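You operate a simulated robot arm through the tools that you are given. There is no shell and no other tool.

You are at the controls of a simulated two-armed robot. One attempt, no reset.

JOB
Pick up the pad carton with one hand, pass it to the other hand and put it on the upper shelf of the steel cabinet. Put the yellow cap on the top of the short brown bench away in the inside of the black cap tray. Take the brown paint tin and put it on the shelf under the short brown bench. Put the spare blue block fuse on the top of the short brown bench away on the top of the grey steel cabinet. Put the black wedge on the shelf under the short brown bench. Put the green bulb from the top of the small brown table on top of the gold weight. Open the black cabinet door e. The order is free. Set down upright: pad carton, brown paint tin, green bulb.

The check looks at the end state, three seconds after you hand in, the way a careful person would. Anything else that was tipped, shoved, dropped, spilled or broken makes it a failure. Lids that push on must go on centred and level and be pressed home; caps that screw on are set level and turned clockwise until they are tight.

ROBOT AND FRAMES
Two 7-joint arms with fingered hands on one trunk, on a base that drives. Base frame: it is fixed to the floor where the robot stands at the start and does not move with it; the origin is under the middle of the robot, x ahead of it, y to its left, z up. Readings come in mm, rad, newtons and seconds.
The left shoulder is at the start at [51, 152, 1147], the right one opposite. With the tool pointing down near the work surface each hand reaches from about 440 to 820 mm from the robot's upright axis, wherever it stands, measured 20 degrees to its own side. Places, roughly: black cabinet door E [-5400, -5800, 600]; black wedge (5x11x5 cm) [2400, 1800, 900]; brown paint tin [2000, 1250, 1000]; gold weight (6x6x6 cm) [1000, 2900, 800]; green bulb (3x3x6 cm) [1100, 3000, 800]; inside of the black cap tray (34x17 cm) [-5000, -9760, 740]; pad carton [2000, 1000, 1000]; shelf under the short brown bench [2000, 1400, 200]; spare blue block fuse [2250, 1750, 750]; top of the grey steel cabinet [-300, -2400, 1000]; upper shelf of the steel cabinet [-400, -2200, 500]; yellow cap (6x6x3 cm) [2000, 1100, 900]. Payload 3.8 kg a hand.
Tool frame (each hand has its own): the origin (TCP) lies between the finger pads and is the grasp point; the fingertips stand 30 mm ahead of it; z points along the fingers, y is the line along which they close. Largest opening 104 mm; the body of the gripper starts 35 mm behind the TCP. The gripper is a hand of 5 fingers: y runs from the thumb to the fingers, the wrist lies at [-15, -104, -178] in the tool frame, and closing takes about 1.5 s.
Orientation is that of the tool frame in the base frame, as a unit quaternion [w, x, y, z]. With the fingers straight down and the wrist toward the robot, the tool's x, y and z point along [0, 1, 0], [1, 0, 0] and [0, 0, -1] of the base frame.

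CONTROLS
- The arms move only by the tool move_arm. It takes "left_motion", "right_motion" or both (then of equal length, played together; a hand with none holds still); each is a list of rows, each an object of numbers (a shift or turn left out is 0, a gripper value left out holds the last): "tx", "ty", "tz": the shift along the tool's x, y, z in cm; "wx", "wy", "wz": the turn, a rotation vector about the tool's x, y, z in rad; "grip": the finger opening in cm, from 0 to 10.4. In form: [{"tx": .., "ty": .., "tz": .., "wx": .., "wy": .., "wz": .., "grip": ..}, ...]. A call has 1 to 20 rows; each row shifts and turns the commanded pose from where the row before left it, along the tool's axes as they then stand. A row lasts 0.2 s, in which the tool goes at most 50 mm and 0.15 rad; a call with a longer step from one row to the next is refused whole, and so is a gripper value outside its range. A pose out of reach is approached as far as the arm can. The call stops where the force on the tool passes 40 N (or 10 N more than at its start, if that is more) or the arm is blocked; 0.2 s more then pass. Each finger travels about 72 mm/s and halts on what it meets, pressing with about 28 N; the grip force reading is that of the motor and also rises with nothing between the fingers. The clock runs only during rows and for 0.2 s after the last one: add rows that do not move to give the fingers time. It gives the time, the measured TCP pose, the force on the tool (base axes), the opening and the grip force at its end, in the units of the frame above (readings bear some noise), with the torque about the TCP (base axes, N m) and any sound that the robot's microphone picked up, and new pictures: "pictures" is both (left out), scene, wrist or none (wrist: the cameras of the hands that moved).
- Cameras (640 x 400 px; columns grow to the right, rows downward): "scene" is now at [157.5, -11.7, 1305.3]; the picture's right is [-0.14, -0.99, 0.02], its down [-0.51, 0.05, -0.86] and it looks along [0.85, -0.13, -0.51] (base axes); focal length 282 px, centre (320, 200). "left" rides on the left gripper at [-80, -78, -141] in its tool frame; the picture's right is [-0.78, -0.30, 0.56], its down [0.53, -0.78, 0.33] and it looks along [0.33, 0.56, 0.76] (tool axes); focal length 247 px, centre (320, 200). "right" rides on the right gripper at [80, -78, -141] in its tool frame; the picture's right is [-0.78, 0.30, -0.56], its down [-0.53, -0.78, 0.33] and it looks along [-0.33, 0.56, 0.76] (tool axes); focal length 247 px, centre (320, 200).
- slide_trunk(by): slides the trunk up (or, below 0, down) by that many mm; the arms and the scene camera ride with it, the base frame stays. It gives what a move gives, with no picture.
- roll_base(legs): drives the robot by 1 to 6 legs, each [ahead, left, turn to the left] in mm, mm and rad, along the robot's own axes; the way and the turn of a leg run together, so that a leg with both is an arc; at most 1500 mm and 3.142 rad a leg. The arms and the cameras ride along, it lands a little off, and it stops where it bumps. It gives what a move gives, and a new picture of the scene camera.
- hand_shape(shape, hand): the hand has 5 fingers and takes this shape, open, in about a second: jaw (thumb against the fingers, like two jaws); tri (thumb and two fingers); tip (a fingertip pinch); poke (one finger out to press); point (the index stretched); flat (the hand flat); cup (the hand cupped); fist (a fist). The gripper value then closes the fingers along that shape, each until it touches; the sizes above hold for jaw. It gives what a move gives, with no picture.
- pan_tilt(pan, tilt): turns the head with the scene camera to pan (to the left, within 1.396 rad either way) and tilt (down, from -0.506 to 1.204), counted from straight ahead of the robot. It gives what a move gives, and a new picture of the scene camera.
- pixel_to_xyz(camera, pixels): for up to 12 pixels [column, row] of the newest picture of that camera ("zoom" is the newest enlarged one), the place [x, y, z] in the base frame of the surface seen there, good to about 2 mm. No time passes.
- zoom(camera, box): a new picture of the part [left, top, right, bottom] of that camera's present view, enlarged. No time passes.
- job_done(): hands the job in; it is judged then, once.

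Unless the task says otherwise, let go and move clear before handing in.

The tools are called after "Request:" as name(argument=value, ...) on one line, values as JSON. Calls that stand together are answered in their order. move_arm: Moves the arms, as the interface text tells. Its arguments: {"type":"object","properties":{"left_motion":{"type":"array"},"right_motion":{"type":"array"},"pictures":{"type":"string","enum":["both","scene","wrist","none"]}},"required":[]} The other tools are called the same way: slide_trunk (by) slides the trunk up or down; hand_shape (shape, hand) gives the hand a shape; roll_base (legs) drives the base; pan_tilt (pan, tilt) turns the head that bears the scene camera; pixel_to_xyz (camera, pixels) gives the place of the surface under pixels of a picture; zoom (camera, box) takes an enlarged picture of a part of a camera's view; job_done () hands the job in.

At the start:

```text
clock: 0.0
left_ee_pos: [437.9, 185.0, 1071.3]
left_ee_rot: [0.0, 0.707, 0.707, 0.0]
left_ft_force: [1.0, 0.5, 0.4]
left_moment: [0.0, 0.01, -0.02]
left_finger_gap: 103.6
left_gripper_force: 0.1
left_shape: jaw
right_ee_pos: [459.2, -191.4, 1170.6]
right_ee_rot: [-0.001, 0.707, 0.707, 0.0]
right_ft_force: [0.2, 0.9, 0.1]
right_moment: [0.01, 0.01, -0.03]
right_finger_gap: 103.8
right_gripper_force: 0.0
right_shape: jaw
trunk travel left (down, up): [-225.0, 231.0]
robot x, y, heading: [2.5, -1.8, 0.002]
head pan, tilt: [-0.14, 0.4]
```

scene: 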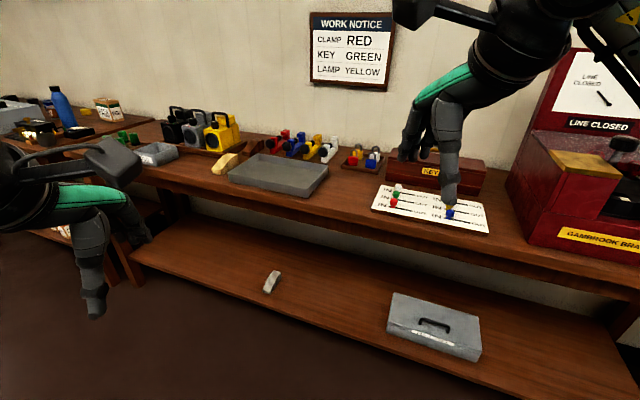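
right: 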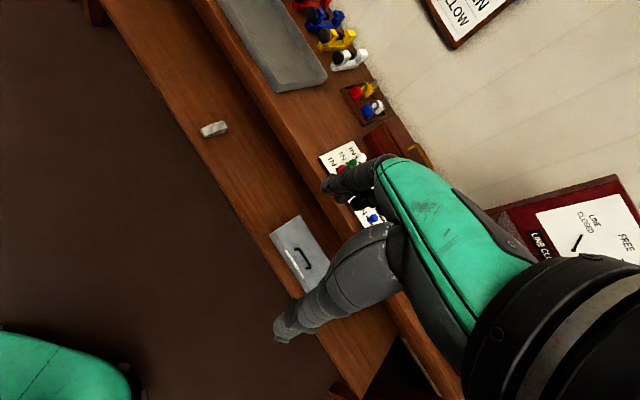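
left: 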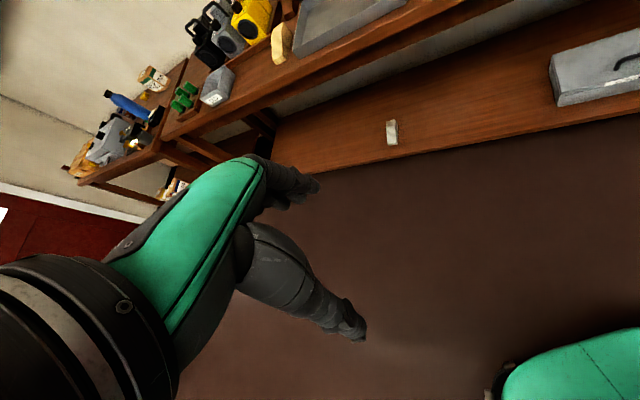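

The scene picture shows a long bench ahead with the short bench apparently at the far left (columns 0-150, rows 95-150). I'll turn the head to the left for a better look at it.

Request:
pan_tilt(pan=0.7, tilt=0.35)

```text
clock: 1.2
left_ee_pos: [438.2, 184.9, 1072.6]
left_ee_rot: [0.001, 0.707, 0.707, 0.0]
left_ft_force: [0.2, -0.6, -0.7]
left_moment: [0.04, 0.03, -0.01]
left_finger_gap: 103.8
left_gripper_force: 0.0
left_shape: jaw
right_ee_pos: [458.2, -191.6, 1172.0]
right_ee_rot: [0.0, 0.707, 0.707, 0.0]
right_ft_force: [0.5, -0.3, -0.3]
right_moment: [0.0, 0.0, 0.02]
right_finger_gap: 103.5
right_gripper_force: 0.2
right_shape: jaw
trunk travel left (down, up): [-225.0, 231.0]
robot x, y, heading: [-0.8, 2.9, -0.004]
head pan, tilt: [0.7, 0.351]
```

scene: 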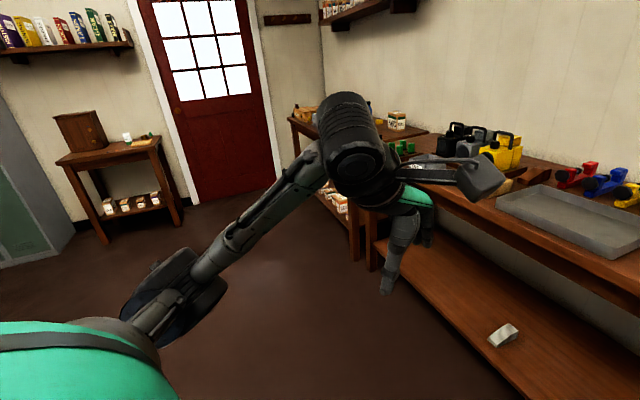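

The small brown table is at (110,160) with something green on it, and the short bench is hidden behind the left arm at (370,150). I'll zoom and measure both.

Request:
zoom(camera="scene", box=[40, 90, 220, 250])

Request:
pixel_to_xyz(camera="scene", pixels=[[60, 163], [157, 147], [127, 137], [80, 130], [108, 210], [293, 120], [425, 132], [397, 120], [355, 205], [380, 250], [300, 113], [180, 200]])

```text
2.50 times, centred on (130, 170) of scene
```

zoom: 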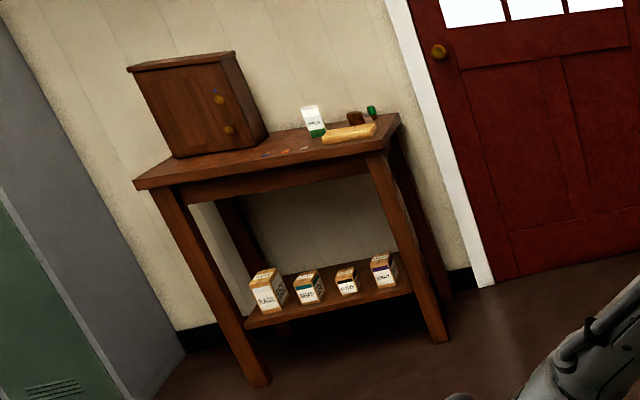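

```text
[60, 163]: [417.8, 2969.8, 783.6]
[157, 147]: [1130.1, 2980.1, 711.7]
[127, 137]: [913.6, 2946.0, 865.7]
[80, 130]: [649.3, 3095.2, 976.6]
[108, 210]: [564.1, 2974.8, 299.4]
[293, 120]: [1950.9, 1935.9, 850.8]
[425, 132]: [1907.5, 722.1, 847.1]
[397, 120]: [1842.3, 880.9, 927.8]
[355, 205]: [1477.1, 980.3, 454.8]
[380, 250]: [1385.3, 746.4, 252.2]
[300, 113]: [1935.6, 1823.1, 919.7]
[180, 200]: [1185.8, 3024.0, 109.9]
```

The way to the left looks free (open floor at (200,300)). I'll slide 1400 mm to the left and look at the short bench from in front.

Request:
roll_base(legs=[[0, 1400, 0]])

Request:
pan_tilt(pan=0.0, tilt=0.4)

```text
clock: 8.1
left_ee_pos: [401.0, 1594.4, 1072.4]
left_ee_rot: [0.0, 0.692, 0.721, 0.0]
left_ft_force: [0.1, 0.3, 0.7]
left_moment: [0.03, 0.0, -0.01]
left_finger_gap: 103.2
left_gripper_force: 0.0
left_shape: jaw
right_ee_pos: [437.5, 1218.9, 1171.7]
right_ee_rot: [0.0, 0.692, 0.722, 0.0]
right_ft_force: [-0.3, -0.1, 0.9]
right_moment: [-0.01, 0.04, 0.0]
right_finger_gap: 103.9
right_gripper_force: 0.1
right_shape: jaw
trunk travel left (down, up): [-225.0, 231.0]
robot x, y, heading: [-27.0, 1392.6, 0.045]
head pan, tilt: [0.7, 0.351]
```

scene: 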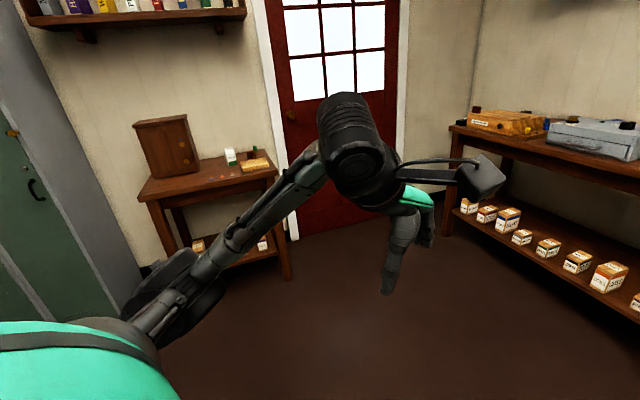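

```text
clock: 9.2
left_ee_pos: [401.2, 1593.0, 1070.6]
left_ee_rot: [0.0, 0.692, 0.722, 0.001]
left_ft_force: [-0.1, 0.6, -0.3]
left_moment: [0.0, -0.01, -0.02]
left_finger_gap: 103.8
left_gripper_force: 0.1
left_shape: jaw
right_ee_pos: [437.1, 1218.7, 1171.0]
right_ee_rot: [0.0, 0.692, 0.722, 0.0]
right_ft_force: [0.1, 0.0, 0.4]
right_moment: [-0.02, 0.0, 0.0]
right_finger_gap: 103.8
right_gripper_force: 0.1
right_shape: jaw
trunk travel left (down, up): [-225.0, 231.0]
robot x, y, heading: [-27.9, 1390.4, 0.043]
head pan, tilt: [0.0, 0.4]
```

scene: 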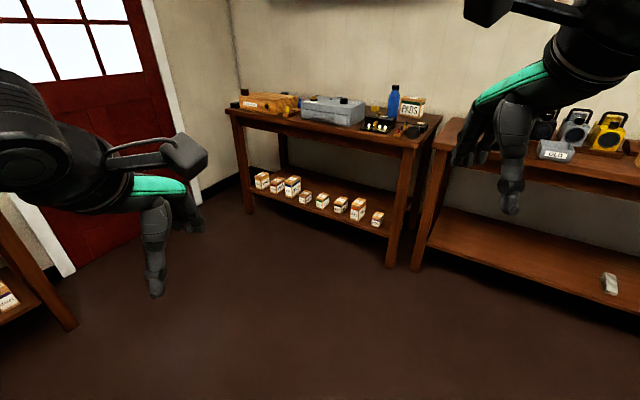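

The short bench now stands clear at columns 225-440. I'll zoom in on its top and its shelf.

Request:
zoom(camera="scene", box=[220, 70, 450, 160])

Request:
zoom(camera="scene", box=[230, 150, 420, 270])

Request:
pixel_to_xyz(camera="scene", pixels=[[230, 112], [418, 148], [440, 118], [410, 105], [393, 103], [380, 128], [330, 115], [268, 104], [246, 100], [250, 190], [380, 232], [350, 190]])

```text
2.78 times, centred on (335, 115) of scene
```

zoom: 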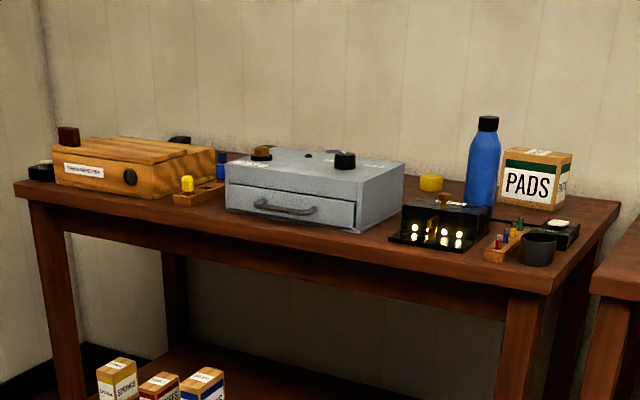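

```text
3.33 times, centred on (325, 210) of scene
```

zoom: 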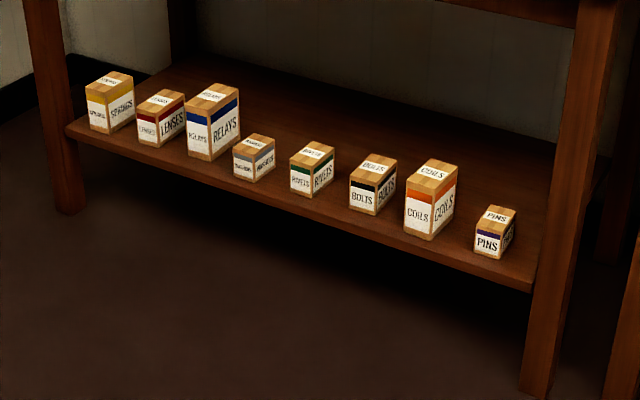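

```text
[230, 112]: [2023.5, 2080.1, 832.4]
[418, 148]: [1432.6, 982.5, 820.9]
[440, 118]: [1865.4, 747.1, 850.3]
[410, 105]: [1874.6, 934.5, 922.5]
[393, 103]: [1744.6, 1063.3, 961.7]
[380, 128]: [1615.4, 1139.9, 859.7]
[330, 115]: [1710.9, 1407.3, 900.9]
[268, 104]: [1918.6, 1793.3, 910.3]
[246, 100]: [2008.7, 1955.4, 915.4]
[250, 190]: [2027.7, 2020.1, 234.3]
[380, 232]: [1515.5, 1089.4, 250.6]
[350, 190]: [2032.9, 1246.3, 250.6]
```

The bench top is at z≈850 and the bench is turned (front edge from (1433,982) to (2023,2080)). I'll drive in front of its right part and face it squarely.

Request:
roll_base(legs=[[967, 102, 0], [0, 0, -0.537]])

Request:
pan_tilt(pan=0.0, tilt=0.5)

```text
clock: 15.8
left_ee_pos: [1419.5, 1460.5, 1072.1]
left_ee_rot: [0.0, 0.865, 0.502, 0.0]
left_ft_force: [0.0, 0.0, 0.4]
left_moment: [0.04, -0.02, 0.0]
left_finger_gap: 103.5
left_gripper_force: 0.1
left_shape: jaw
right_ee_pos: [1251.8, 1123.7, 1171.0]
right_ee_rot: [0.0, 0.865, 0.502, 0.0]
right_ft_force: [0.3, 0.0, 0.4]
right_moment: [-0.01, -0.02, 0.01]
right_finger_gap: 103.7
right_gripper_force: 0.0
right_shape: jaw
trunk travel left (down, up): [-225.0, 231.0]
robot x, y, heading: [947.0, 1517.6, -0.519]
head pan, tilt: [0.0, 0.4]
```

scene: 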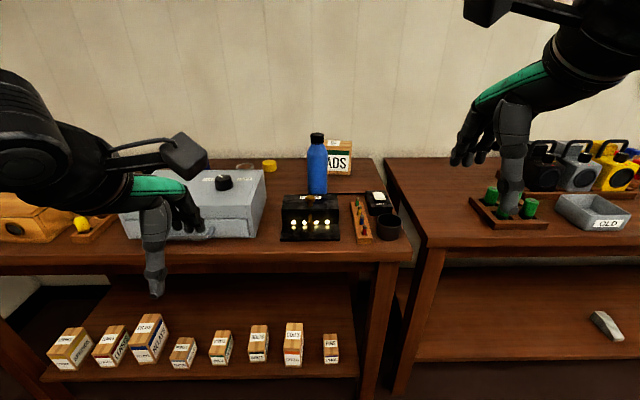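

```text
clock: 16.4
left_ee_pos: [1420.0, 1460.3, 1071.8]
left_ee_rot: [-0.001, 0.865, 0.502, 0.0]
left_ft_force: [0.0, 0.2, 0.0]
left_moment: [-0.02, -0.02, -0.01]
left_finger_gap: 103.7
left_gripper_force: 0.1
left_shape: jaw
right_ee_pos: [1252.1, 1122.8, 1170.5]
right_ee_rot: [0.0, 0.865, 0.501, 0.0]
right_ft_force: [0.2, 0.6, 0.0]
right_moment: [-0.01, 0.0, 0.01]
right_finger_gap: 103.8
right_gripper_force: 0.1
right_shape: jaw
trunk travel left (down, up): [-225.0, 231.0]
robot x, y, heading: [950.1, 1517.3, -0.526]
head pan, tilt: [0.0, 0.499]
```

scene: 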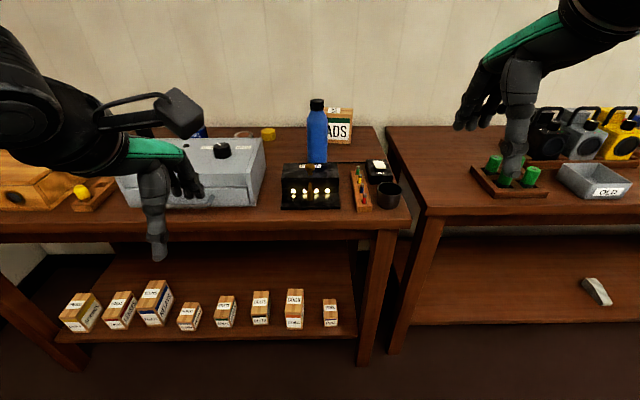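

The right part of the bench is in view: carton PADS (338,125), blue bottle (317,135), yellow cap (268,134), a brown ring at (243,134). I'll zoom in for details.

Request:
zoom(camera="scene", box=[220, 90, 420, 215])

Request:
zoom(camera="scene", box=[0, 90, 270, 240])

Request:
pixel_to_xyz(camera="scene", pixels=[[268, 134], [243, 134], [338, 133], [338, 110], [317, 140], [310, 185], [361, 190], [378, 168], [389, 196], [409, 222], [221, 150], [83, 192]])

```text
3.20 times, centred on (320, 152) of scene
```

zoom: 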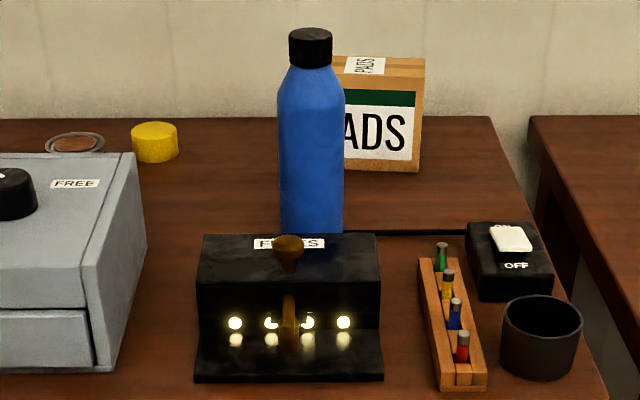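

```text
2.37 times, centred on (135, 165) of scene
```

zoom: 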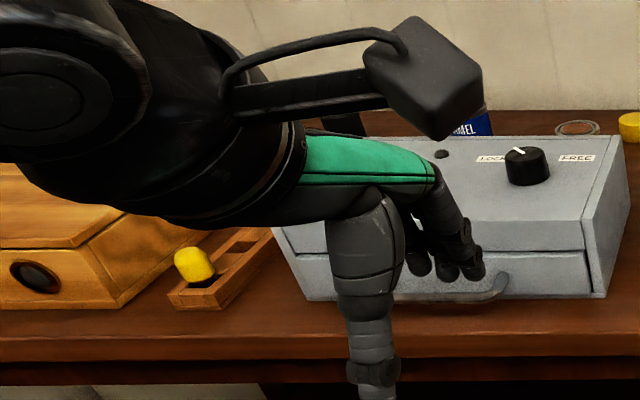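

```text
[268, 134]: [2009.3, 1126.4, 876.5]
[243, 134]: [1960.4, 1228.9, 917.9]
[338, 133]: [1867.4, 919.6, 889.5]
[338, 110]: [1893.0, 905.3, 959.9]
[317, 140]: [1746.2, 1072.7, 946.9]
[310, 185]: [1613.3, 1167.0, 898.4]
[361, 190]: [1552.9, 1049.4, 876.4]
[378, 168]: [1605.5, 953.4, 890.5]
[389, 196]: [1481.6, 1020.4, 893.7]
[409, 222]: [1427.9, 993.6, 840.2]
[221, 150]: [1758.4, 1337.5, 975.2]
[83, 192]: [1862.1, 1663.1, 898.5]
```

The paint tin is the open tin with brown paint at (243,134) → (1960,1229), top z≈918; the cap is at (2009,1126). I'll slide left along the bench to see its left end, where the wedge and fuse should be.

Request:
roll_base(legs=[[0, 700, 0.02]])

Request:
pan_tilt(pan=0.0, tilt=0.45)

```text
clock: 20.2
left_ee_pos: [1756.1, 2073.9, 1071.8]
left_ee_rot: [0.0, 0.858, 0.513, 0.0]
left_ft_force: [0.4, -0.6, 0.2]
left_moment: [0.03, -0.02, 0.01]
left_finger_gap: 103.7
left_gripper_force: 0.1
left_shape: jaw
right_ee_pos: [1595.0, 1730.8, 1170.9]
right_ee_rot: [0.0, 0.859, 0.512, 0.0]
right_ft_force: [-0.6, -0.6, -0.6]
right_moment: [-0.01, 0.02, 0.01]
right_finger_gap: 103.5
right_gripper_force: 0.0
right_shape: jaw
trunk travel left (down, up): [-225.0, 231.0]
robot x, y, heading: [1279.6, 2118.0, -0.491]
head pan, tilt: [0.0, 0.499]
```

scene: 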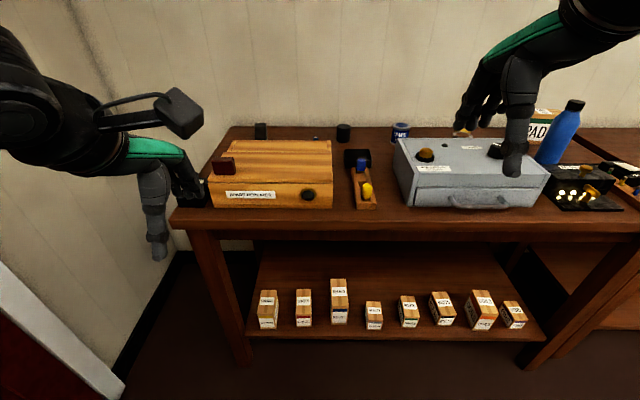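

```text
clock: 20.9
left_ee_pos: [1755.4, 2073.9, 1071.9]
left_ee_rot: [0.0, 0.859, 0.512, 0.0]
left_ft_force: [0.4, 0.1, -0.1]
left_moment: [-0.01, 0.03, 0.01]
left_finger_gap: 103.8
left_gripper_force: 0.2
left_shape: jaw
right_ee_pos: [1595.3, 1731.8, 1170.4]
right_ee_rot: [0.0, 0.859, 0.512, 0.0]
right_ft_force: [0.5, -0.1, -0.5]
right_moment: [0.0, -0.02, 0.01]
right_finger_gap: 103.9
right_gripper_force: 0.0
right_shape: jaw
trunk travel left (down, up): [-225.0, 231.0]
robot x, y, heading: [1282.2, 2120.6, -0.5]
head pan, tilt: [0.0, 0.45]
```

scene: 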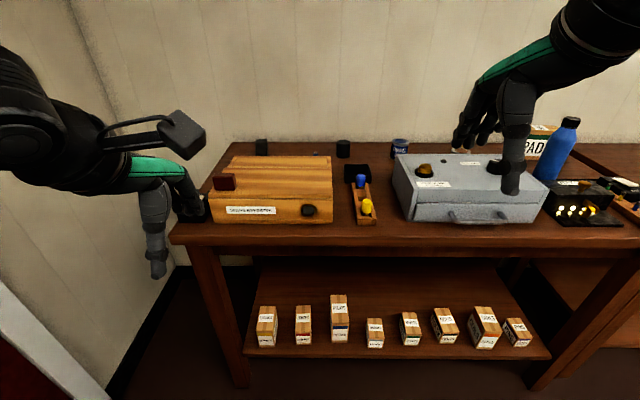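

Request:
zoom(camera="scene", box=[180, 120, 440, 240])

Request:
pixel_to_xyz(camera="scene", pixels=[[261, 147], [343, 149], [358, 170], [361, 182], [366, 206], [400, 148], [225, 182], [316, 151], [270, 175], [430, 170], [231, 148], [200, 233]])

```text
2.46 times, centred on (310, 180) of scene
```

zoom: 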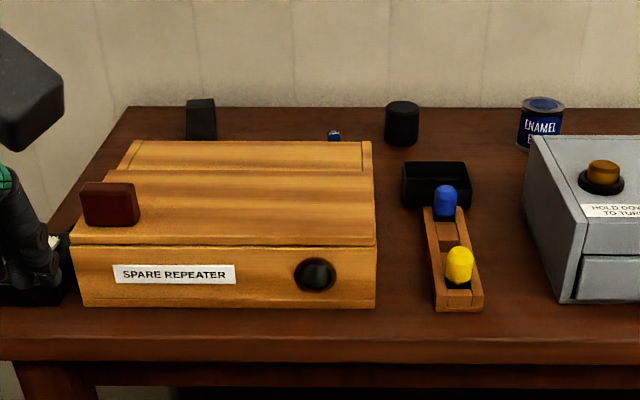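

```text
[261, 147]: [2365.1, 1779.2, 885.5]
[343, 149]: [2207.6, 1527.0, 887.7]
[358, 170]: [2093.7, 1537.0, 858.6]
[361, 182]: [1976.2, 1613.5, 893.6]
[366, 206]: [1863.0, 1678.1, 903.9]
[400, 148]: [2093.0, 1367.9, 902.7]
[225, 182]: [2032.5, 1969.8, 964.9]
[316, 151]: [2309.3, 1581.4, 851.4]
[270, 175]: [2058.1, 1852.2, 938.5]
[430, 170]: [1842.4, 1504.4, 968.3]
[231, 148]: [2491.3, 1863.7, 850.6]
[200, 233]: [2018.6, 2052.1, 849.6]
```

The wedge shows at (261,147) → (2365,1779), and the blue fuse peeks out at (316,153) behind the SPARE REPEATER box. I'll raise the trunk for a better look behind the box.

Request:
slide_trunk(by=225)

Request:
pan_tilt(pan=0.0, tilt=0.6)

Request:
zoom(camera="scene", box=[180, 100, 440, 260])

```text
clock: 23.2
left_ee_pos: [1756.1, 2072.1, 1297.5]
left_ee_rot: [0.0, 0.859, 0.513, 0.0]
left_ft_force: [-0.6, 0.1, 0.6]
left_moment: [0.01, 0.01, -0.03]
left_finger_gap: 103.6
left_gripper_force: 0.0
left_shape: jaw
right_ee_pos: [1594.2, 1731.2, 1396.1]
right_ee_rot: [0.0, 0.859, 0.512, 0.0]
right_ft_force: [0.3, -0.2, -0.2]
right_moment: [-0.02, 0.01, 0.0]
right_finger_gap: 103.8
right_gripper_force: 0.0
right_shape: jaw
trunk travel left (down, up): [-450.0, 6.0]
robot x, y, heading: [1280.5, 2117.8, -0.497]
head pan, tilt: [0.0, 0.45]
```

```text
clock: 23.9
left_ee_pos: [1754.6, 2074.0, 1296.8]
left_ee_rot: [0.0, 0.858, 0.513, 0.0]
left_ft_force: [0.6, -0.4, -0.3]
left_moment: [0.04, -0.01, -0.01]
left_finger_gap: 103.9
left_gripper_force: 0.0
left_shape: jaw
right_ee_pos: [1596.3, 1731.6, 1395.2]
right_ee_rot: [0.0, 0.858, 0.513, 0.0]
right_ft_force: [0.6, 0.2, -0.3]
right_moment: [0.02, -0.01, -0.01]
right_finger_gap: 103.6
right_gripper_force: 0.0
right_shape: jaw
trunk travel left (down, up): [-450.0, 6.0]
robot x, y, heading: [1284.3, 2118.5, -0.495]
head pan, tilt: [0.0, 0.6]
```

scene: 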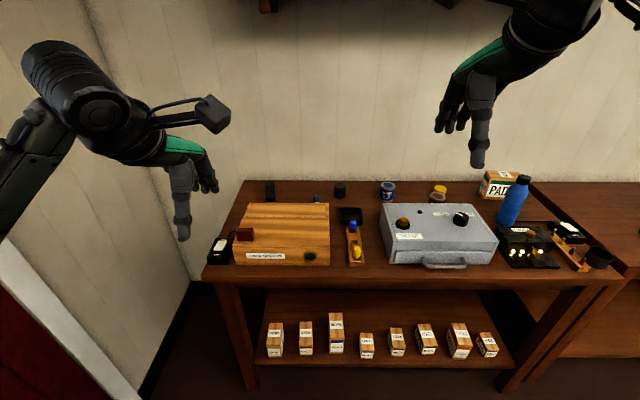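

```text
2.46 times, centred on (310, 180) of scene
```

zoom: 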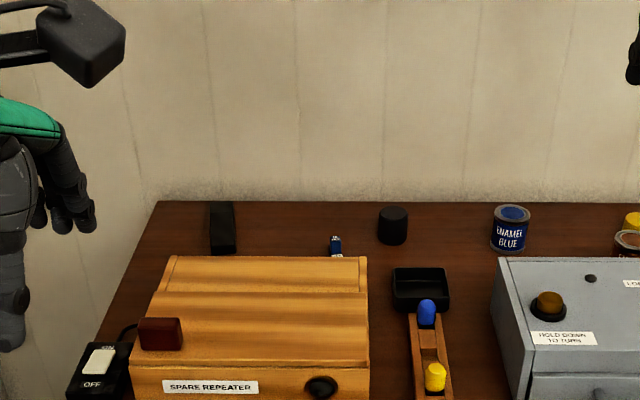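

With the trunk up, the wedge (zoom 222,228), fuse (336,245), black cup (392,226), enamel tin (512,228) and paint tin (628,240) are visible. I'll measure them.

Request:
pixel_to_xyz(camera="zoom", pixels=[[222, 206], [222, 230], [212, 250], [234, 250], [336, 238], [336, 254], [392, 212], [512, 214], [365, 262], [170, 258], [372, 380], [160, 203]])

Request:
zoom(camera="scene", box=[360, 160, 620, 290])

```text
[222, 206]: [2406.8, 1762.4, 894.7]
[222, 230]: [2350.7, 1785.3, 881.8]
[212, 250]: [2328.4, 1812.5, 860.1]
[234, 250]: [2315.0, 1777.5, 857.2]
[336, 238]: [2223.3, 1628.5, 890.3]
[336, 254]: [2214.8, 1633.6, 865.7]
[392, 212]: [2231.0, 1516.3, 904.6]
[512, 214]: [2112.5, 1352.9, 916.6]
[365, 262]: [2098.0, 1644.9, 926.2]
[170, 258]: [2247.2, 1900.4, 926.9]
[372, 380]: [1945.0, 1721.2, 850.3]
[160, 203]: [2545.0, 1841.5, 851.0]
```

```text
2.46 times, centred on (490, 225) of scene
```

zoom: 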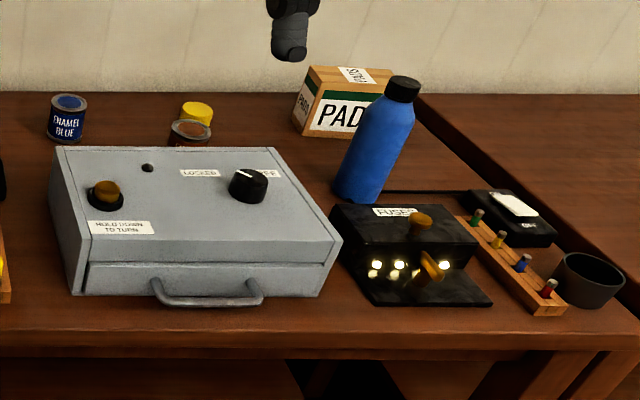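

Objects are well located now. Before driving closer I'll check what hangs above the bench and how far the base sticks out in front.

Request:
pan_tilt(pan=0.0, tilt=0.0)

Request:
pan_tilt(pan=0.0, tilt=1.2)

Request:
pixel_to_xyz(camera="scene", pixels=[[320, 390], [320, 350], [320, 300], [320, 250], [320, 200], [320, 100]])

```text
clock: 24.9
left_ee_pos: [1754.5, 2072.8, 1296.0]
left_ee_rot: [0.0, 0.859, 0.513, 0.0]
left_ft_force: [0.2, -0.1, -0.1]
left_moment: [-0.01, 0.03, 0.01]
left_finger_gap: 103.7
left_gripper_force: 0.0
left_shape: jaw
right_ee_pos: [1596.2, 1731.9, 1396.5]
right_ee_rot: [0.0, 0.858, 0.513, 0.0]
right_ft_force: [0.8, 1.1, -0.8]
right_moment: [-0.01, 0.02, 0.04]
right_finger_gap: 103.5
right_gripper_force: 0.1
right_shape: jaw
trunk travel left (down, up): [-450.0, 6.0]
robot x, y, heading: [1279.5, 2117.4, -0.493]
head pan, tilt: [0.0, 0.0]
```

scene: 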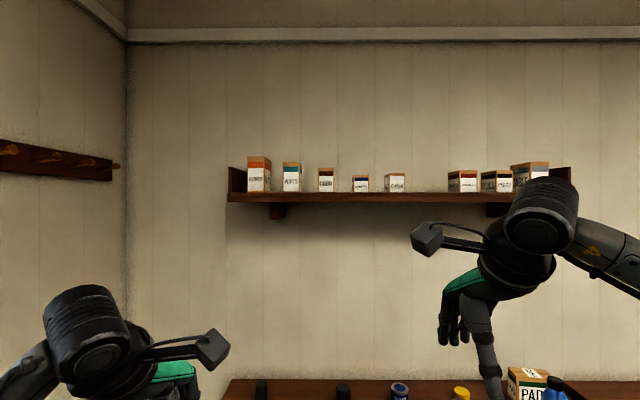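

```text
clock: 26.3
left_ee_pos: [1754.9, 2073.1, 1296.7]
left_ee_rot: [0.0, 0.858, 0.513, 0.0]
left_ft_force: [0.7, 1.0, 0.6]
left_moment: [0.0, 0.0, 0.01]
left_finger_gap: 103.5
left_gripper_force: 0.1
left_shape: jaw
right_ee_pos: [1595.3, 1732.0, 1395.6]
right_ee_rot: [0.0, 0.859, 0.513, 0.0]
right_ft_force: [-0.6, 0.1, 0.4]
right_moment: [-0.01, 0.0, -0.01]
right_finger_gap: 103.5
right_gripper_force: 0.0
right_shape: jaw
trunk travel left (down, up): [-450.0, 6.0]
robot x, y, heading: [1283.1, 2118.8, -0.498]
head pan, tilt: [0.0, 1.201]
```

scene: 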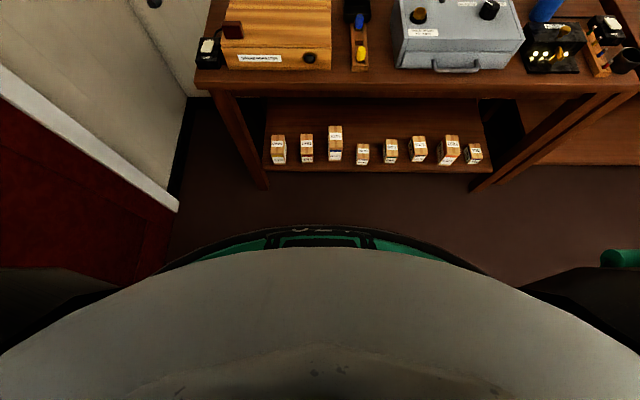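

```text
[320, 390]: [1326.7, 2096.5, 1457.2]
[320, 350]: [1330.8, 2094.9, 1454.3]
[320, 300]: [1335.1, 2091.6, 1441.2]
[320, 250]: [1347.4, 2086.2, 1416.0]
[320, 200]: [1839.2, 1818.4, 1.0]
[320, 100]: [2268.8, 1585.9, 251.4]
```

The chest hides much; a teal band shows at (320,240). I'll measure that band and the bench front edge.

Request:
pixel_to_xyz(camera="scene", pixels=[[320, 242], [320, 232], [320, 227], [400, 238], [250, 245], [300, 92], [235, 92], [560, 95], [268, 170], [480, 175], [440, 260], [180, 280]])

```text
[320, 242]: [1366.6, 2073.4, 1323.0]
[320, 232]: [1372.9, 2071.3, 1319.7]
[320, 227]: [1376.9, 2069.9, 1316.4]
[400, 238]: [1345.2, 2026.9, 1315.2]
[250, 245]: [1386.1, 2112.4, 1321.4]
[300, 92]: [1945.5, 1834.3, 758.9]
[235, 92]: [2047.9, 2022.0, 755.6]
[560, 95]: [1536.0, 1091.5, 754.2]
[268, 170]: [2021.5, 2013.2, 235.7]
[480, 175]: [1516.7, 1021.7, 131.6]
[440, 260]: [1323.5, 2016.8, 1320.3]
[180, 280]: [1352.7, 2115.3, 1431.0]
```

The bench edge lies about 670 mm ahead. I'll drive 320 mm closer, squaring up with the bench, so that the left hand can reach the wedge.

Request:
roll_base(legs=[[300, 0, 0]])

Request:
pan_tilt(pan=0.1, tilt=0.8)

```text
clock: 28.4
left_ee_pos: [2020.8, 1935.7, 1297.6]
left_ee_rot: [0.001, 0.857, 0.516, 0.001]
left_ft_force: [0.6, 0.3, -0.2]
left_moment: [0.02, 0.01, -0.05]
left_finger_gap: 103.9
left_gripper_force: 0.0
left_shape: jaw
right_ee_pos: [1862.9, 1592.7, 1397.5]
right_ee_rot: [0.001, 0.856, 0.516, 0.0]
right_ft_force: [-0.9, 0.2, -0.3]
right_moment: [0.02, -0.04, 0.01]
right_finger_gap: 103.5
right_gripper_force: 0.1
right_shape: jaw
trunk travel left (down, up): [-450.0, 6.0]
robot x, y, heading: [1548.1, 1977.6, -0.488]
head pan, tilt: [0.0, 1.201]
```

scene: 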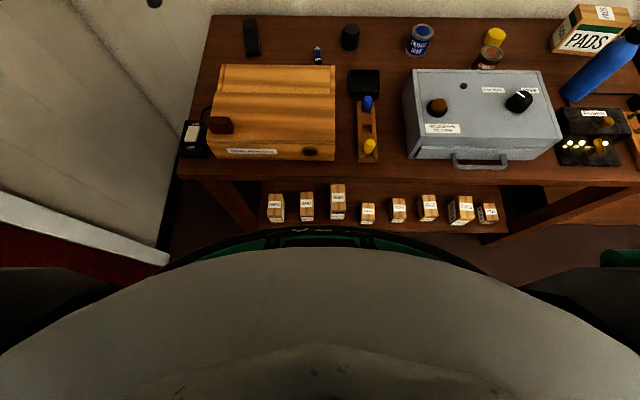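

```text
clock: 29.3
left_ee_pos: [2023.7, 1934.7, 1295.8]
left_ee_rot: [0.001, 0.856, 0.516, 0.0]
left_ft_force: [0.4, -1.0, 1.3]
left_moment: [-0.01, 0.02, 0.05]
left_finger_gap: 103.6
left_gripper_force: 0.1
left_shape: jaw
right_ee_pos: [1865.8, 1591.3, 1396.3]
right_ee_rot: [0.0, 0.857, 0.515, 0.0]
right_ft_force: [-0.1, 0.0, 0.4]
right_moment: [0.0, -0.02, -0.01]
right_finger_gap: 103.7
right_gripper_force: 0.0
right_shape: jaw
trunk travel left (down, up): [-450.0, 6.0]
robot x, y, heading: [1551.8, 1973.9, -0.486]
head pan, tilt: [0.099, 0.799]
```

scene: 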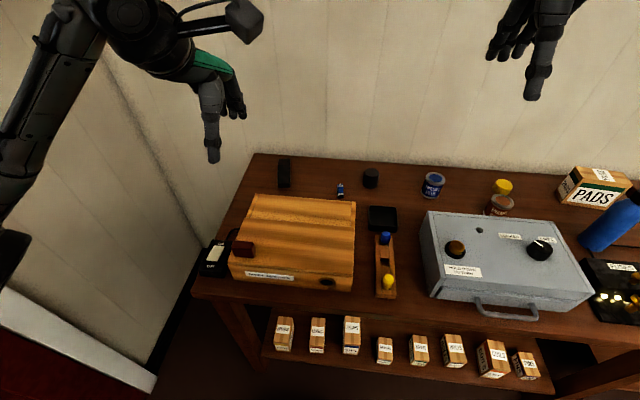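

Good top view now. I'll zoom on the wedge/fuse area and take accurate places.

Request:
zoom(camera="scene", box=[230, 140, 450, 270])

Request:
pixel_to_xyz(camera="zoom", pixels=[[144, 58], [176, 58], [144, 80], [175, 82], [146, 136], [172, 136], [320, 128], [320, 138], [320, 165], [310, 170], [332, 170], [71, 42]])

```text
2.91 times, centred on (340, 205) of scene
```

zoom: 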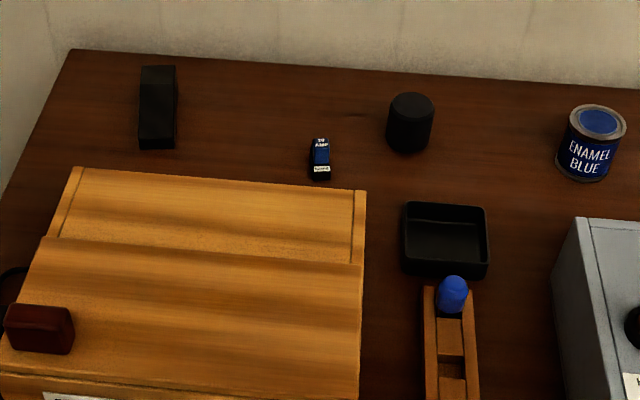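

```text
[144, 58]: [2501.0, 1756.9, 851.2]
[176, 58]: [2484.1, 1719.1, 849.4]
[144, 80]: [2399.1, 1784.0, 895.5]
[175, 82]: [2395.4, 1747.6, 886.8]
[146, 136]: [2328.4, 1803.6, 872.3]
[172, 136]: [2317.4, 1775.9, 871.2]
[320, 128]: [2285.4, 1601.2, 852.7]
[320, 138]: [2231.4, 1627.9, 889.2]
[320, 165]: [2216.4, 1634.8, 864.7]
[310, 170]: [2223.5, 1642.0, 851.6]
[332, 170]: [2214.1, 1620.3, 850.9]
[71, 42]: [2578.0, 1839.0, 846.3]
```

I have the wedge (axis ≈ -0.31 rad, back end z 895) and the fuse (2223,1630). Before getting closer I want to see the base's own footprint, so I'll look down to the side.

Request:
pan_tilt(pan=1.39, tilt=1.2)

Request:
pan_tilt(pan=-1.39, tilt=1.2)

```text
clock: 30.7
left_ee_pos: [2023.2, 1935.5, 1297.1]
left_ee_rot: [0.0, 0.857, 0.516, 0.0]
left_ft_force: [0.0, 0.1, -0.1]
left_moment: [-0.02, 0.01, 0.01]
left_finger_gap: 103.9
left_gripper_force: 0.0
left_shape: jaw
right_ee_pos: [1865.7, 1592.7, 1395.9]
right_ee_rot: [0.0, 0.857, 0.516, 0.0]
right_ft_force: [-1.0, 0.3, -0.6]
right_moment: [0.01, 0.0, 0.02]
right_finger_gap: 103.7
right_gripper_force: 0.1
right_shape: jaw
trunk travel left (down, up): [-450.0, 6.0]
robot x, y, heading: [1547.9, 1975.2, -0.486]
head pan, tilt: [1.389, 1.201]
```

scene: 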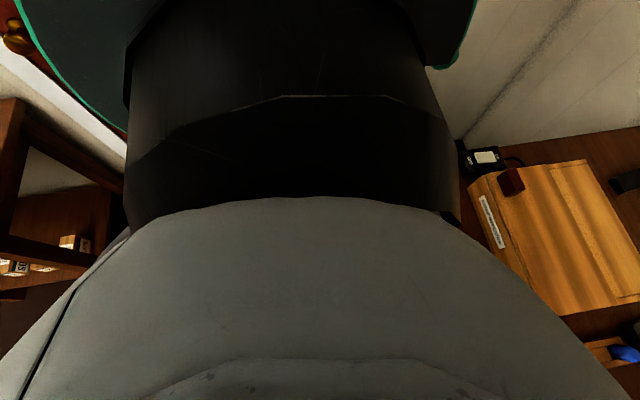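

```text
clock: 33.2
left_ee_pos: [2023.4, 1934.7, 1296.8]
left_ee_rot: [0.0, 0.857, 0.516, 0.0]
left_ft_force: [0.5, -0.4, -0.1]
left_moment: [-0.01, 0.07, 0.0]
left_finger_gap: 103.7
left_gripper_force: 0.0
left_shape: jaw
right_ee_pos: [1866.2, 1591.9, 1396.7]
right_ee_rot: [0.001, 0.857, 0.516, 0.0]
right_ft_force: [0.1, 0.3, -0.2]
right_moment: [-0.02, 0.01, -0.05]
right_finger_gap: 103.9
right_gripper_force: 0.0
right_shape: jaw
trunk travel left (down, up): [-450.0, 6.0]
robot x, y, heading: [1549.6, 1976.1, -0.483]
head pan, tilt: [-1.389, 1.201]
```

scene: 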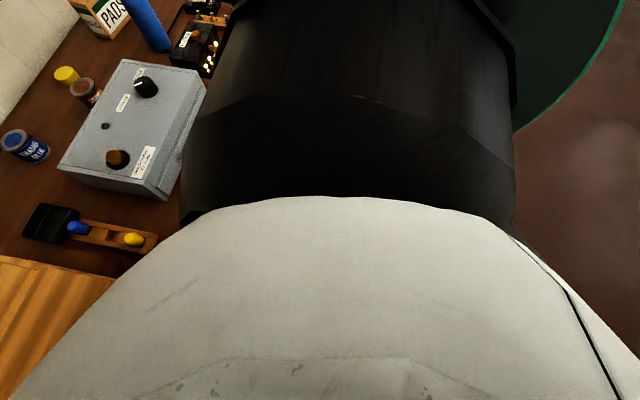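

The base doesn't stick out where I can see it. I'll creep 70 mm closer and check that the odometry moves as commanded.

Request:
roll_base(legs=[[70, 0, 0]])

Request:
pan_tilt(pan=0.15, tilt=0.8)

```text
clock: 34.2
left_ee_pos: [2074.1, 1907.6, 1301.4]
left_ee_rot: [0.004, 0.856, 0.517, 0.002]
left_ft_force: [-1.5, -0.7, 0.7]
left_moment: [-0.04, -0.02, -0.01]
left_finger_gap: 103.7
left_gripper_force: 0.0
left_shape: jaw
right_ee_pos: [1916.7, 1566.0, 1401.4]
right_ee_rot: [0.004, 0.856, 0.516, 0.003]
right_ft_force: [-1.0, 0.7, 0.4]
right_moment: [-0.02, -0.07, 0.0]
right_finger_gap: 103.6
right_gripper_force: 0.1
right_shape: jaw
trunk travel left (down, up): [-450.0, 6.0]
robot x, y, heading: [1611.5, 1944.9, -0.485]
head pan, tilt: [-1.389, 1.201]
```

scene: 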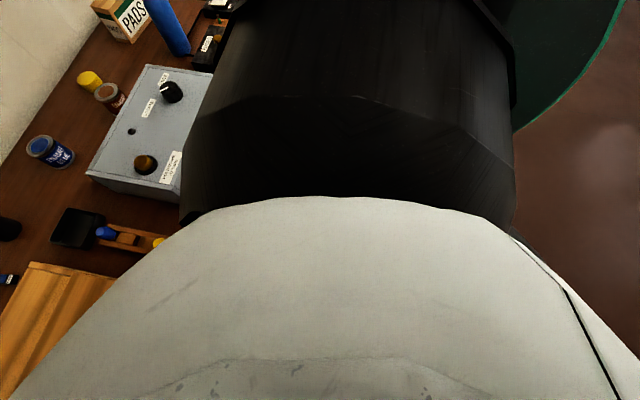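

```text
clock: 35.8
left_ee_pos: [2084.6, 1902.2, 1296.6]
left_ee_rot: [0.0, 0.856, 0.517, 0.0]
left_ft_force: [0.0, -0.2, -0.5]
left_moment: [0.01, 0.02, 0.02]
left_finger_gap: 103.7
left_gripper_force: 0.1
left_shape: jaw
right_ee_pos: [1926.4, 1558.9, 1396.4]
right_ee_rot: [0.0, 0.856, 0.517, 0.0]
right_ft_force: [-0.8, -0.7, 0.7]
right_moment: [-0.01, 0.01, 0.0]
right_finger_gap: 103.9
right_gripper_force: 0.1
right_shape: jaw
trunk travel left (down, up): [-450.0, 6.0]
robot x, y, heading: [1611.9, 1943.8, -0.487]
head pan, tilt: [0.15, 0.799]
```

scene: 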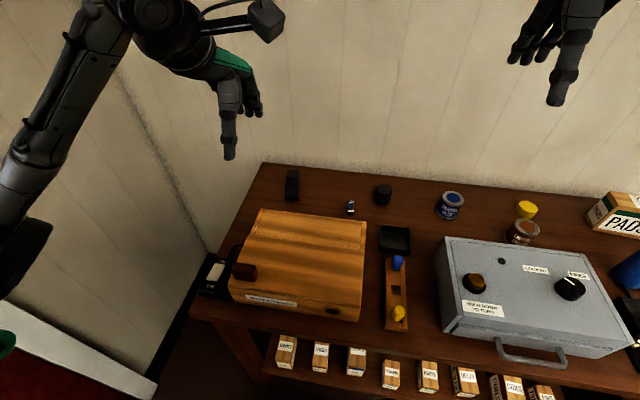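

No bump; the bench edge is now ~300 mm ahead. Before turning the left hand I'll check how close the wall at left (pixels (100,150)-(150,350)) is.

Request:
pixel_to_xyz(camera="scene", pixels=[[170, 180], [150, 230], [190, 260], [120, 290], [60, 310], [60, 250], [20, 370], [292, 186], [291, 174], [351, 208], [235, 152], [285, 345]])

Request:
zoom(camera="scene", box=[240, 150, 420, 260])

```text
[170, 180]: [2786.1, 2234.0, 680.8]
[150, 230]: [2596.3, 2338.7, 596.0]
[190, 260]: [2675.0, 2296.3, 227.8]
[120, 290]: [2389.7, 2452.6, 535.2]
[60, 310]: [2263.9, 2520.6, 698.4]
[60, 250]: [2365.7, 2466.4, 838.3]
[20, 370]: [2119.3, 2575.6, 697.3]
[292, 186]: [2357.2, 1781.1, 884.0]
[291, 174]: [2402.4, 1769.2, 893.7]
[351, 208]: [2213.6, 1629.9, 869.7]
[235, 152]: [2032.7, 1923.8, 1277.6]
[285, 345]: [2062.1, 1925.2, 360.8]
```

```text
3.56 times, centred on (330, 205) of scene
```

zoom: 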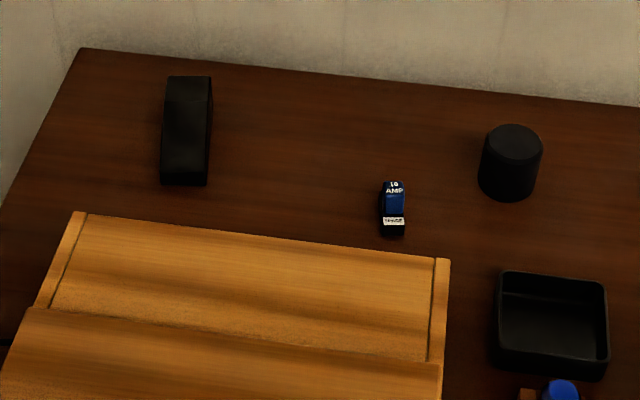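

The left wall is ~810 mm to the robot's left, enough room. I'll take the wedge's corners from the zoom picture.

Request:
pixel_to_xyz(camera="zoom", pixels=[[172, 82], [207, 82], [166, 165], [204, 165], [165, 180], [205, 181], [188, 120], [398, 188], [386, 205], [401, 205], [394, 220], [394, 233]])

```text
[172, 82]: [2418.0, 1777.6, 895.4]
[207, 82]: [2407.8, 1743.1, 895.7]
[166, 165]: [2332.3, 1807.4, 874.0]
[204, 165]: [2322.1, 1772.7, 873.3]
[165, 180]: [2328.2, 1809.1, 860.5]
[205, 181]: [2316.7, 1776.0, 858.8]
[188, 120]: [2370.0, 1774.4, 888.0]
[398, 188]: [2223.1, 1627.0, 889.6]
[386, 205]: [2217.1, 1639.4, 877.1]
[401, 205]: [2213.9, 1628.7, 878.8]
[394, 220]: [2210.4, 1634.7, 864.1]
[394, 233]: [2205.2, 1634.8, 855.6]
```

Wedge centre ≈ (2370,1775), axis ≈ -0.31 rad, ~40 mm wide. I'll lower the trunk 130 mm, then bring the left hand forward and turn it so that the fingers close across the wedge with the hand pitched 45°.

Request:
slide_trunk(by=-130)

Request:
move_arm(left_motion=[{"ty": 5}, {"ty": 5}, {"ty": 5}, {"ty": 5}, {"wz": 0.14}, {"wz": 0.14}, {"wz": 0.14}, {"wz": 0.14}, {"wz": 0.14}, {"wz": 0.14}, {"wz": 0.14}, {"wz": 0.14}, {"wz": 0.14}, {"wz": 0.137}, {"wy": 0.13}, {"wy": 0.13}, {"wy": 0.13}, {"wy": 0.13}, {"wy": 0.13}, {"wy": 0.135}], pictures="both")

```text
clock: 37.4
left_ee_pos: [2082.5, 1903.5, 1166.8]
left_ee_rot: [0.001, 0.856, 0.517, 0.001]
left_ft_force: [0.3, 0.8, 0.2]
left_moment: [0.04, -0.02, 0.0]
left_finger_gap: 104.0
left_gripper_force: 0.0
left_shape: jaw
right_ee_pos: [1926.0, 1560.7, 1267.6]
right_ee_rot: [0.001, 0.856, 0.517, 0.001]
right_ft_force: [0.4, 0.6, 0.7]
right_moment: [0.02, 0.05, 0.01]
right_finger_gap: 103.7
right_gripper_force: 0.0
right_shape: jaw
trunk travel left (down, up): [-320.0, 136.0]
robot x, y, heading: [1609.7, 1943.9, -0.48]
head pan, tilt: [0.15, 0.799]
```

```text
clock: 41.6
left_ee_pos: [2261.2, 1809.3, 1168.2]
left_ee_rot: [0.06, 0.912, -0.143, 0.379]
left_ft_force: [0.4, 0.4, -0.6]
left_moment: [0.01, -0.01, 0.03]
left_finger_gap: 103.8
left_gripper_force: 0.1
left_shape: jaw
right_ee_pos: [1925.1, 1561.3, 1266.2]
right_ee_rot: [0.001, 0.857, 0.516, 0.001]
right_ft_force: [-0.3, 0.1, 0.0]
right_moment: [0.0, 0.02, -0.01]
right_finger_gap: 103.9
right_gripper_force: 0.1
right_shape: jaw
trunk travel left (down, up): [-320.0, 136.0]
robot x, y, heading: [1610.7, 1942.3, -0.489]
head pan, tilt: [0.15, 0.799]
```

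scene: 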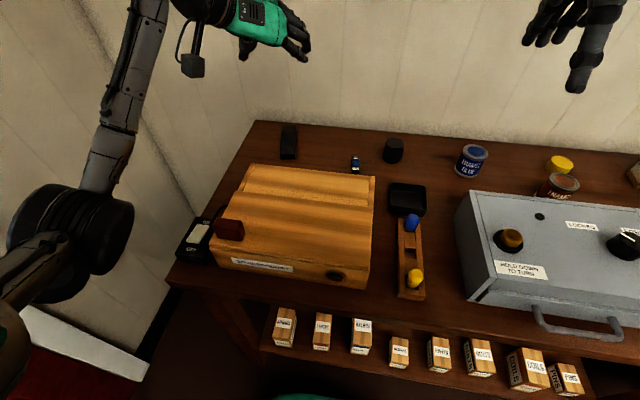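
left: 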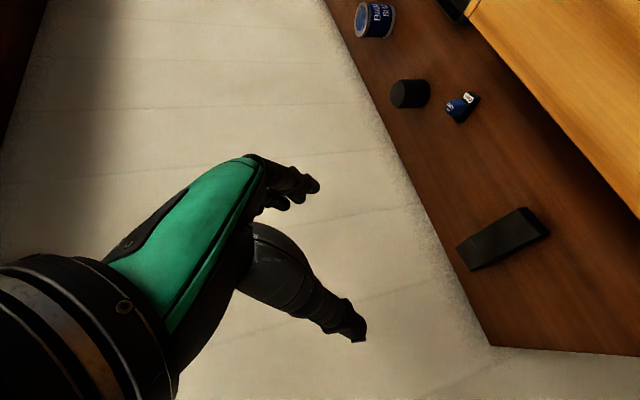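

The left hand is turned as wanted and the wedge is visible in the left wrist picture at (505,240). I'll move to a hover ~75 mm above the grasp point and re-measure.

Request:
move_arm(left_motion=[{"tx": -1.216, "tz": 4.666}, {"tx": -1.216, "tz": 4.666}, {"tx": -1.216, "tz": 4.666}, {"tx": -1.216, "tz": 4.666}, {"tx": -1.216, "tz": 4.666}, {}])

Request:
zoom(camera="scene", box=[200, 80, 440, 230])

```text
clock: 43.0
left_ee_pos: [2373.7, 1769.0, 960.5]
left_ee_rot: [0.06, 0.912, -0.144, 0.379]
left_ft_force: [-0.3, 1.2, -0.5]
left_moment: [-0.04, 0.0, 0.01]
left_finger_gap: 104.0
left_gripper_force: 0.1
left_shape: jaw
left hand out of reach, approached as far as the arm can: row 5
right_ee_pos: [1925.2, 1560.9, 1267.1]
right_ee_rot: [0.001, 0.856, 0.516, 0.001]
right_ft_force: [0.1, -0.6, 0.0]
right_moment: [-0.02, 0.01, 0.05]
right_finger_gap: 103.5
right_gripper_force: 0.0
right_shape: jaw
trunk travel left (down, up): [-320.0, 136.0]
robot x, y, heading: [1609.1, 1942.0, -0.484]
head pan, tilt: [0.15, 0.799]
```

scene: 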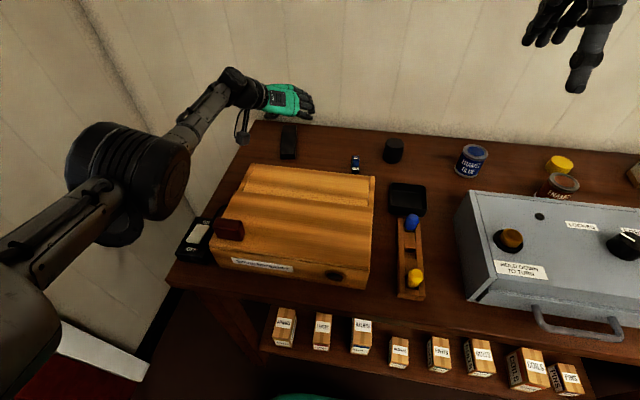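
left: 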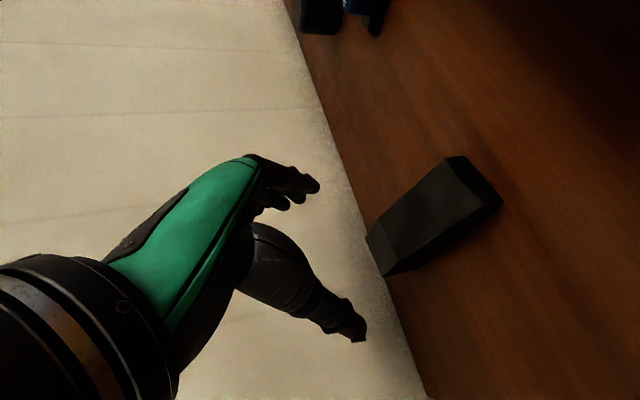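

```text
2.67 times, centred on (320, 155) of scene
```

zoom: 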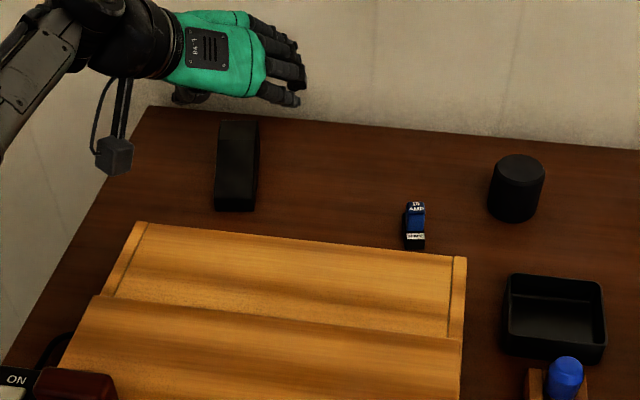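

The hand hovers at (2374,1769,960), at the edge of reach; lowering the trunk will carry it straight down. I'll first re-measure the wedge from the left wrist picture (corners near (370,238), (385,272), (498,203), (458,157)).

Request:
pixel_to_xyz(camera="left", pixels=[[372, 238], [386, 268], [496, 200], [458, 160], [475, 200], [440, 170], [415, 225], [400, 215], [425, 245], [540, 200]])

```text
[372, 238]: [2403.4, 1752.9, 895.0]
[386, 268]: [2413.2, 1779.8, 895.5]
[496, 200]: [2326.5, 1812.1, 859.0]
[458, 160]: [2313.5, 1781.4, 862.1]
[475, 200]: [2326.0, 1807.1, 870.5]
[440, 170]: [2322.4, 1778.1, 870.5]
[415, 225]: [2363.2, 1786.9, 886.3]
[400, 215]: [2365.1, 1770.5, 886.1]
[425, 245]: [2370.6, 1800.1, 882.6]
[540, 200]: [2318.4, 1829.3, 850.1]
```

The wedge centreline passes ~8 mm to the left of the TCP; I'll shift the hand by that, then lower with the trunk.

Request:
move_arm(left_motion=[{"ty": -0.8}, {}], pictures="none")

Request:
slide_trunk(by=-60)

Request:
zoom(camera="left", box=[160, 100, 560, 360])

```text
clock: 43.6
left_ee_pos: [2375.3, 1778.1, 959.2]
left_ee_rot: [0.059, 0.913, -0.143, 0.377]
left_ft_force: [-0.4, 0.8, -0.4]
left_moment: [0.01, 0.04, 0.0]
left_finger_gap: 103.8
left_gripper_force: 0.0
left_shape: jaw
right_ee_pos: [1926.5, 1561.4, 1267.2]
right_ee_rot: [0.001, 0.857, 0.516, 0.001]
right_ft_force: [0.1, 0.3, 0.4]
right_moment: [0.01, -0.02, 0.02]
right_finger_gap: 103.6
right_gripper_force: 0.0
right_shape: jaw
trunk travel left (down, up): [-320.0, 136.0]
robot x, y, heading: [1607.3, 1942.9, -0.48]
head pan, tilt: [0.15, 0.799]
```

```text
clock: 44.6
left_ee_pos: [2375.1, 1781.2, 899.5]
left_ee_rot: [0.059, 0.913, -0.143, 0.378]
left_ft_force: [0.6, -0.9, -0.6]
left_moment: [-0.03, 0.01, 0.02]
left_finger_gap: 103.9
left_gripper_force: 0.1
left_shape: jaw
right_ee_pos: [1925.6, 1560.6, 1207.2]
right_ee_rot: [0.001, 0.856, 0.516, 0.001]
right_ft_force: [-0.4, 0.0, 0.1]
right_moment: [-0.03, 0.01, 0.01]
right_finger_gap: 103.8
right_gripper_force: 0.2
right_shape: jaw
trunk travel left (down, up): [-260.0, 196.0]
robot x, y, heading: [1610.8, 1944.3, -0.483]
head pan, tilt: [0.15, 0.799]
```

```text
1.54 times, centred on (360, 230) of left
```

zoom: 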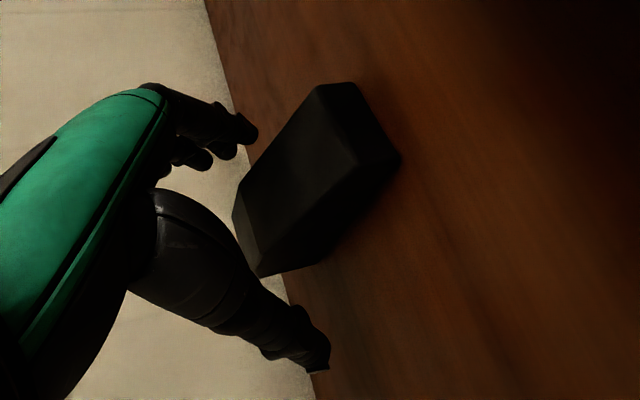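

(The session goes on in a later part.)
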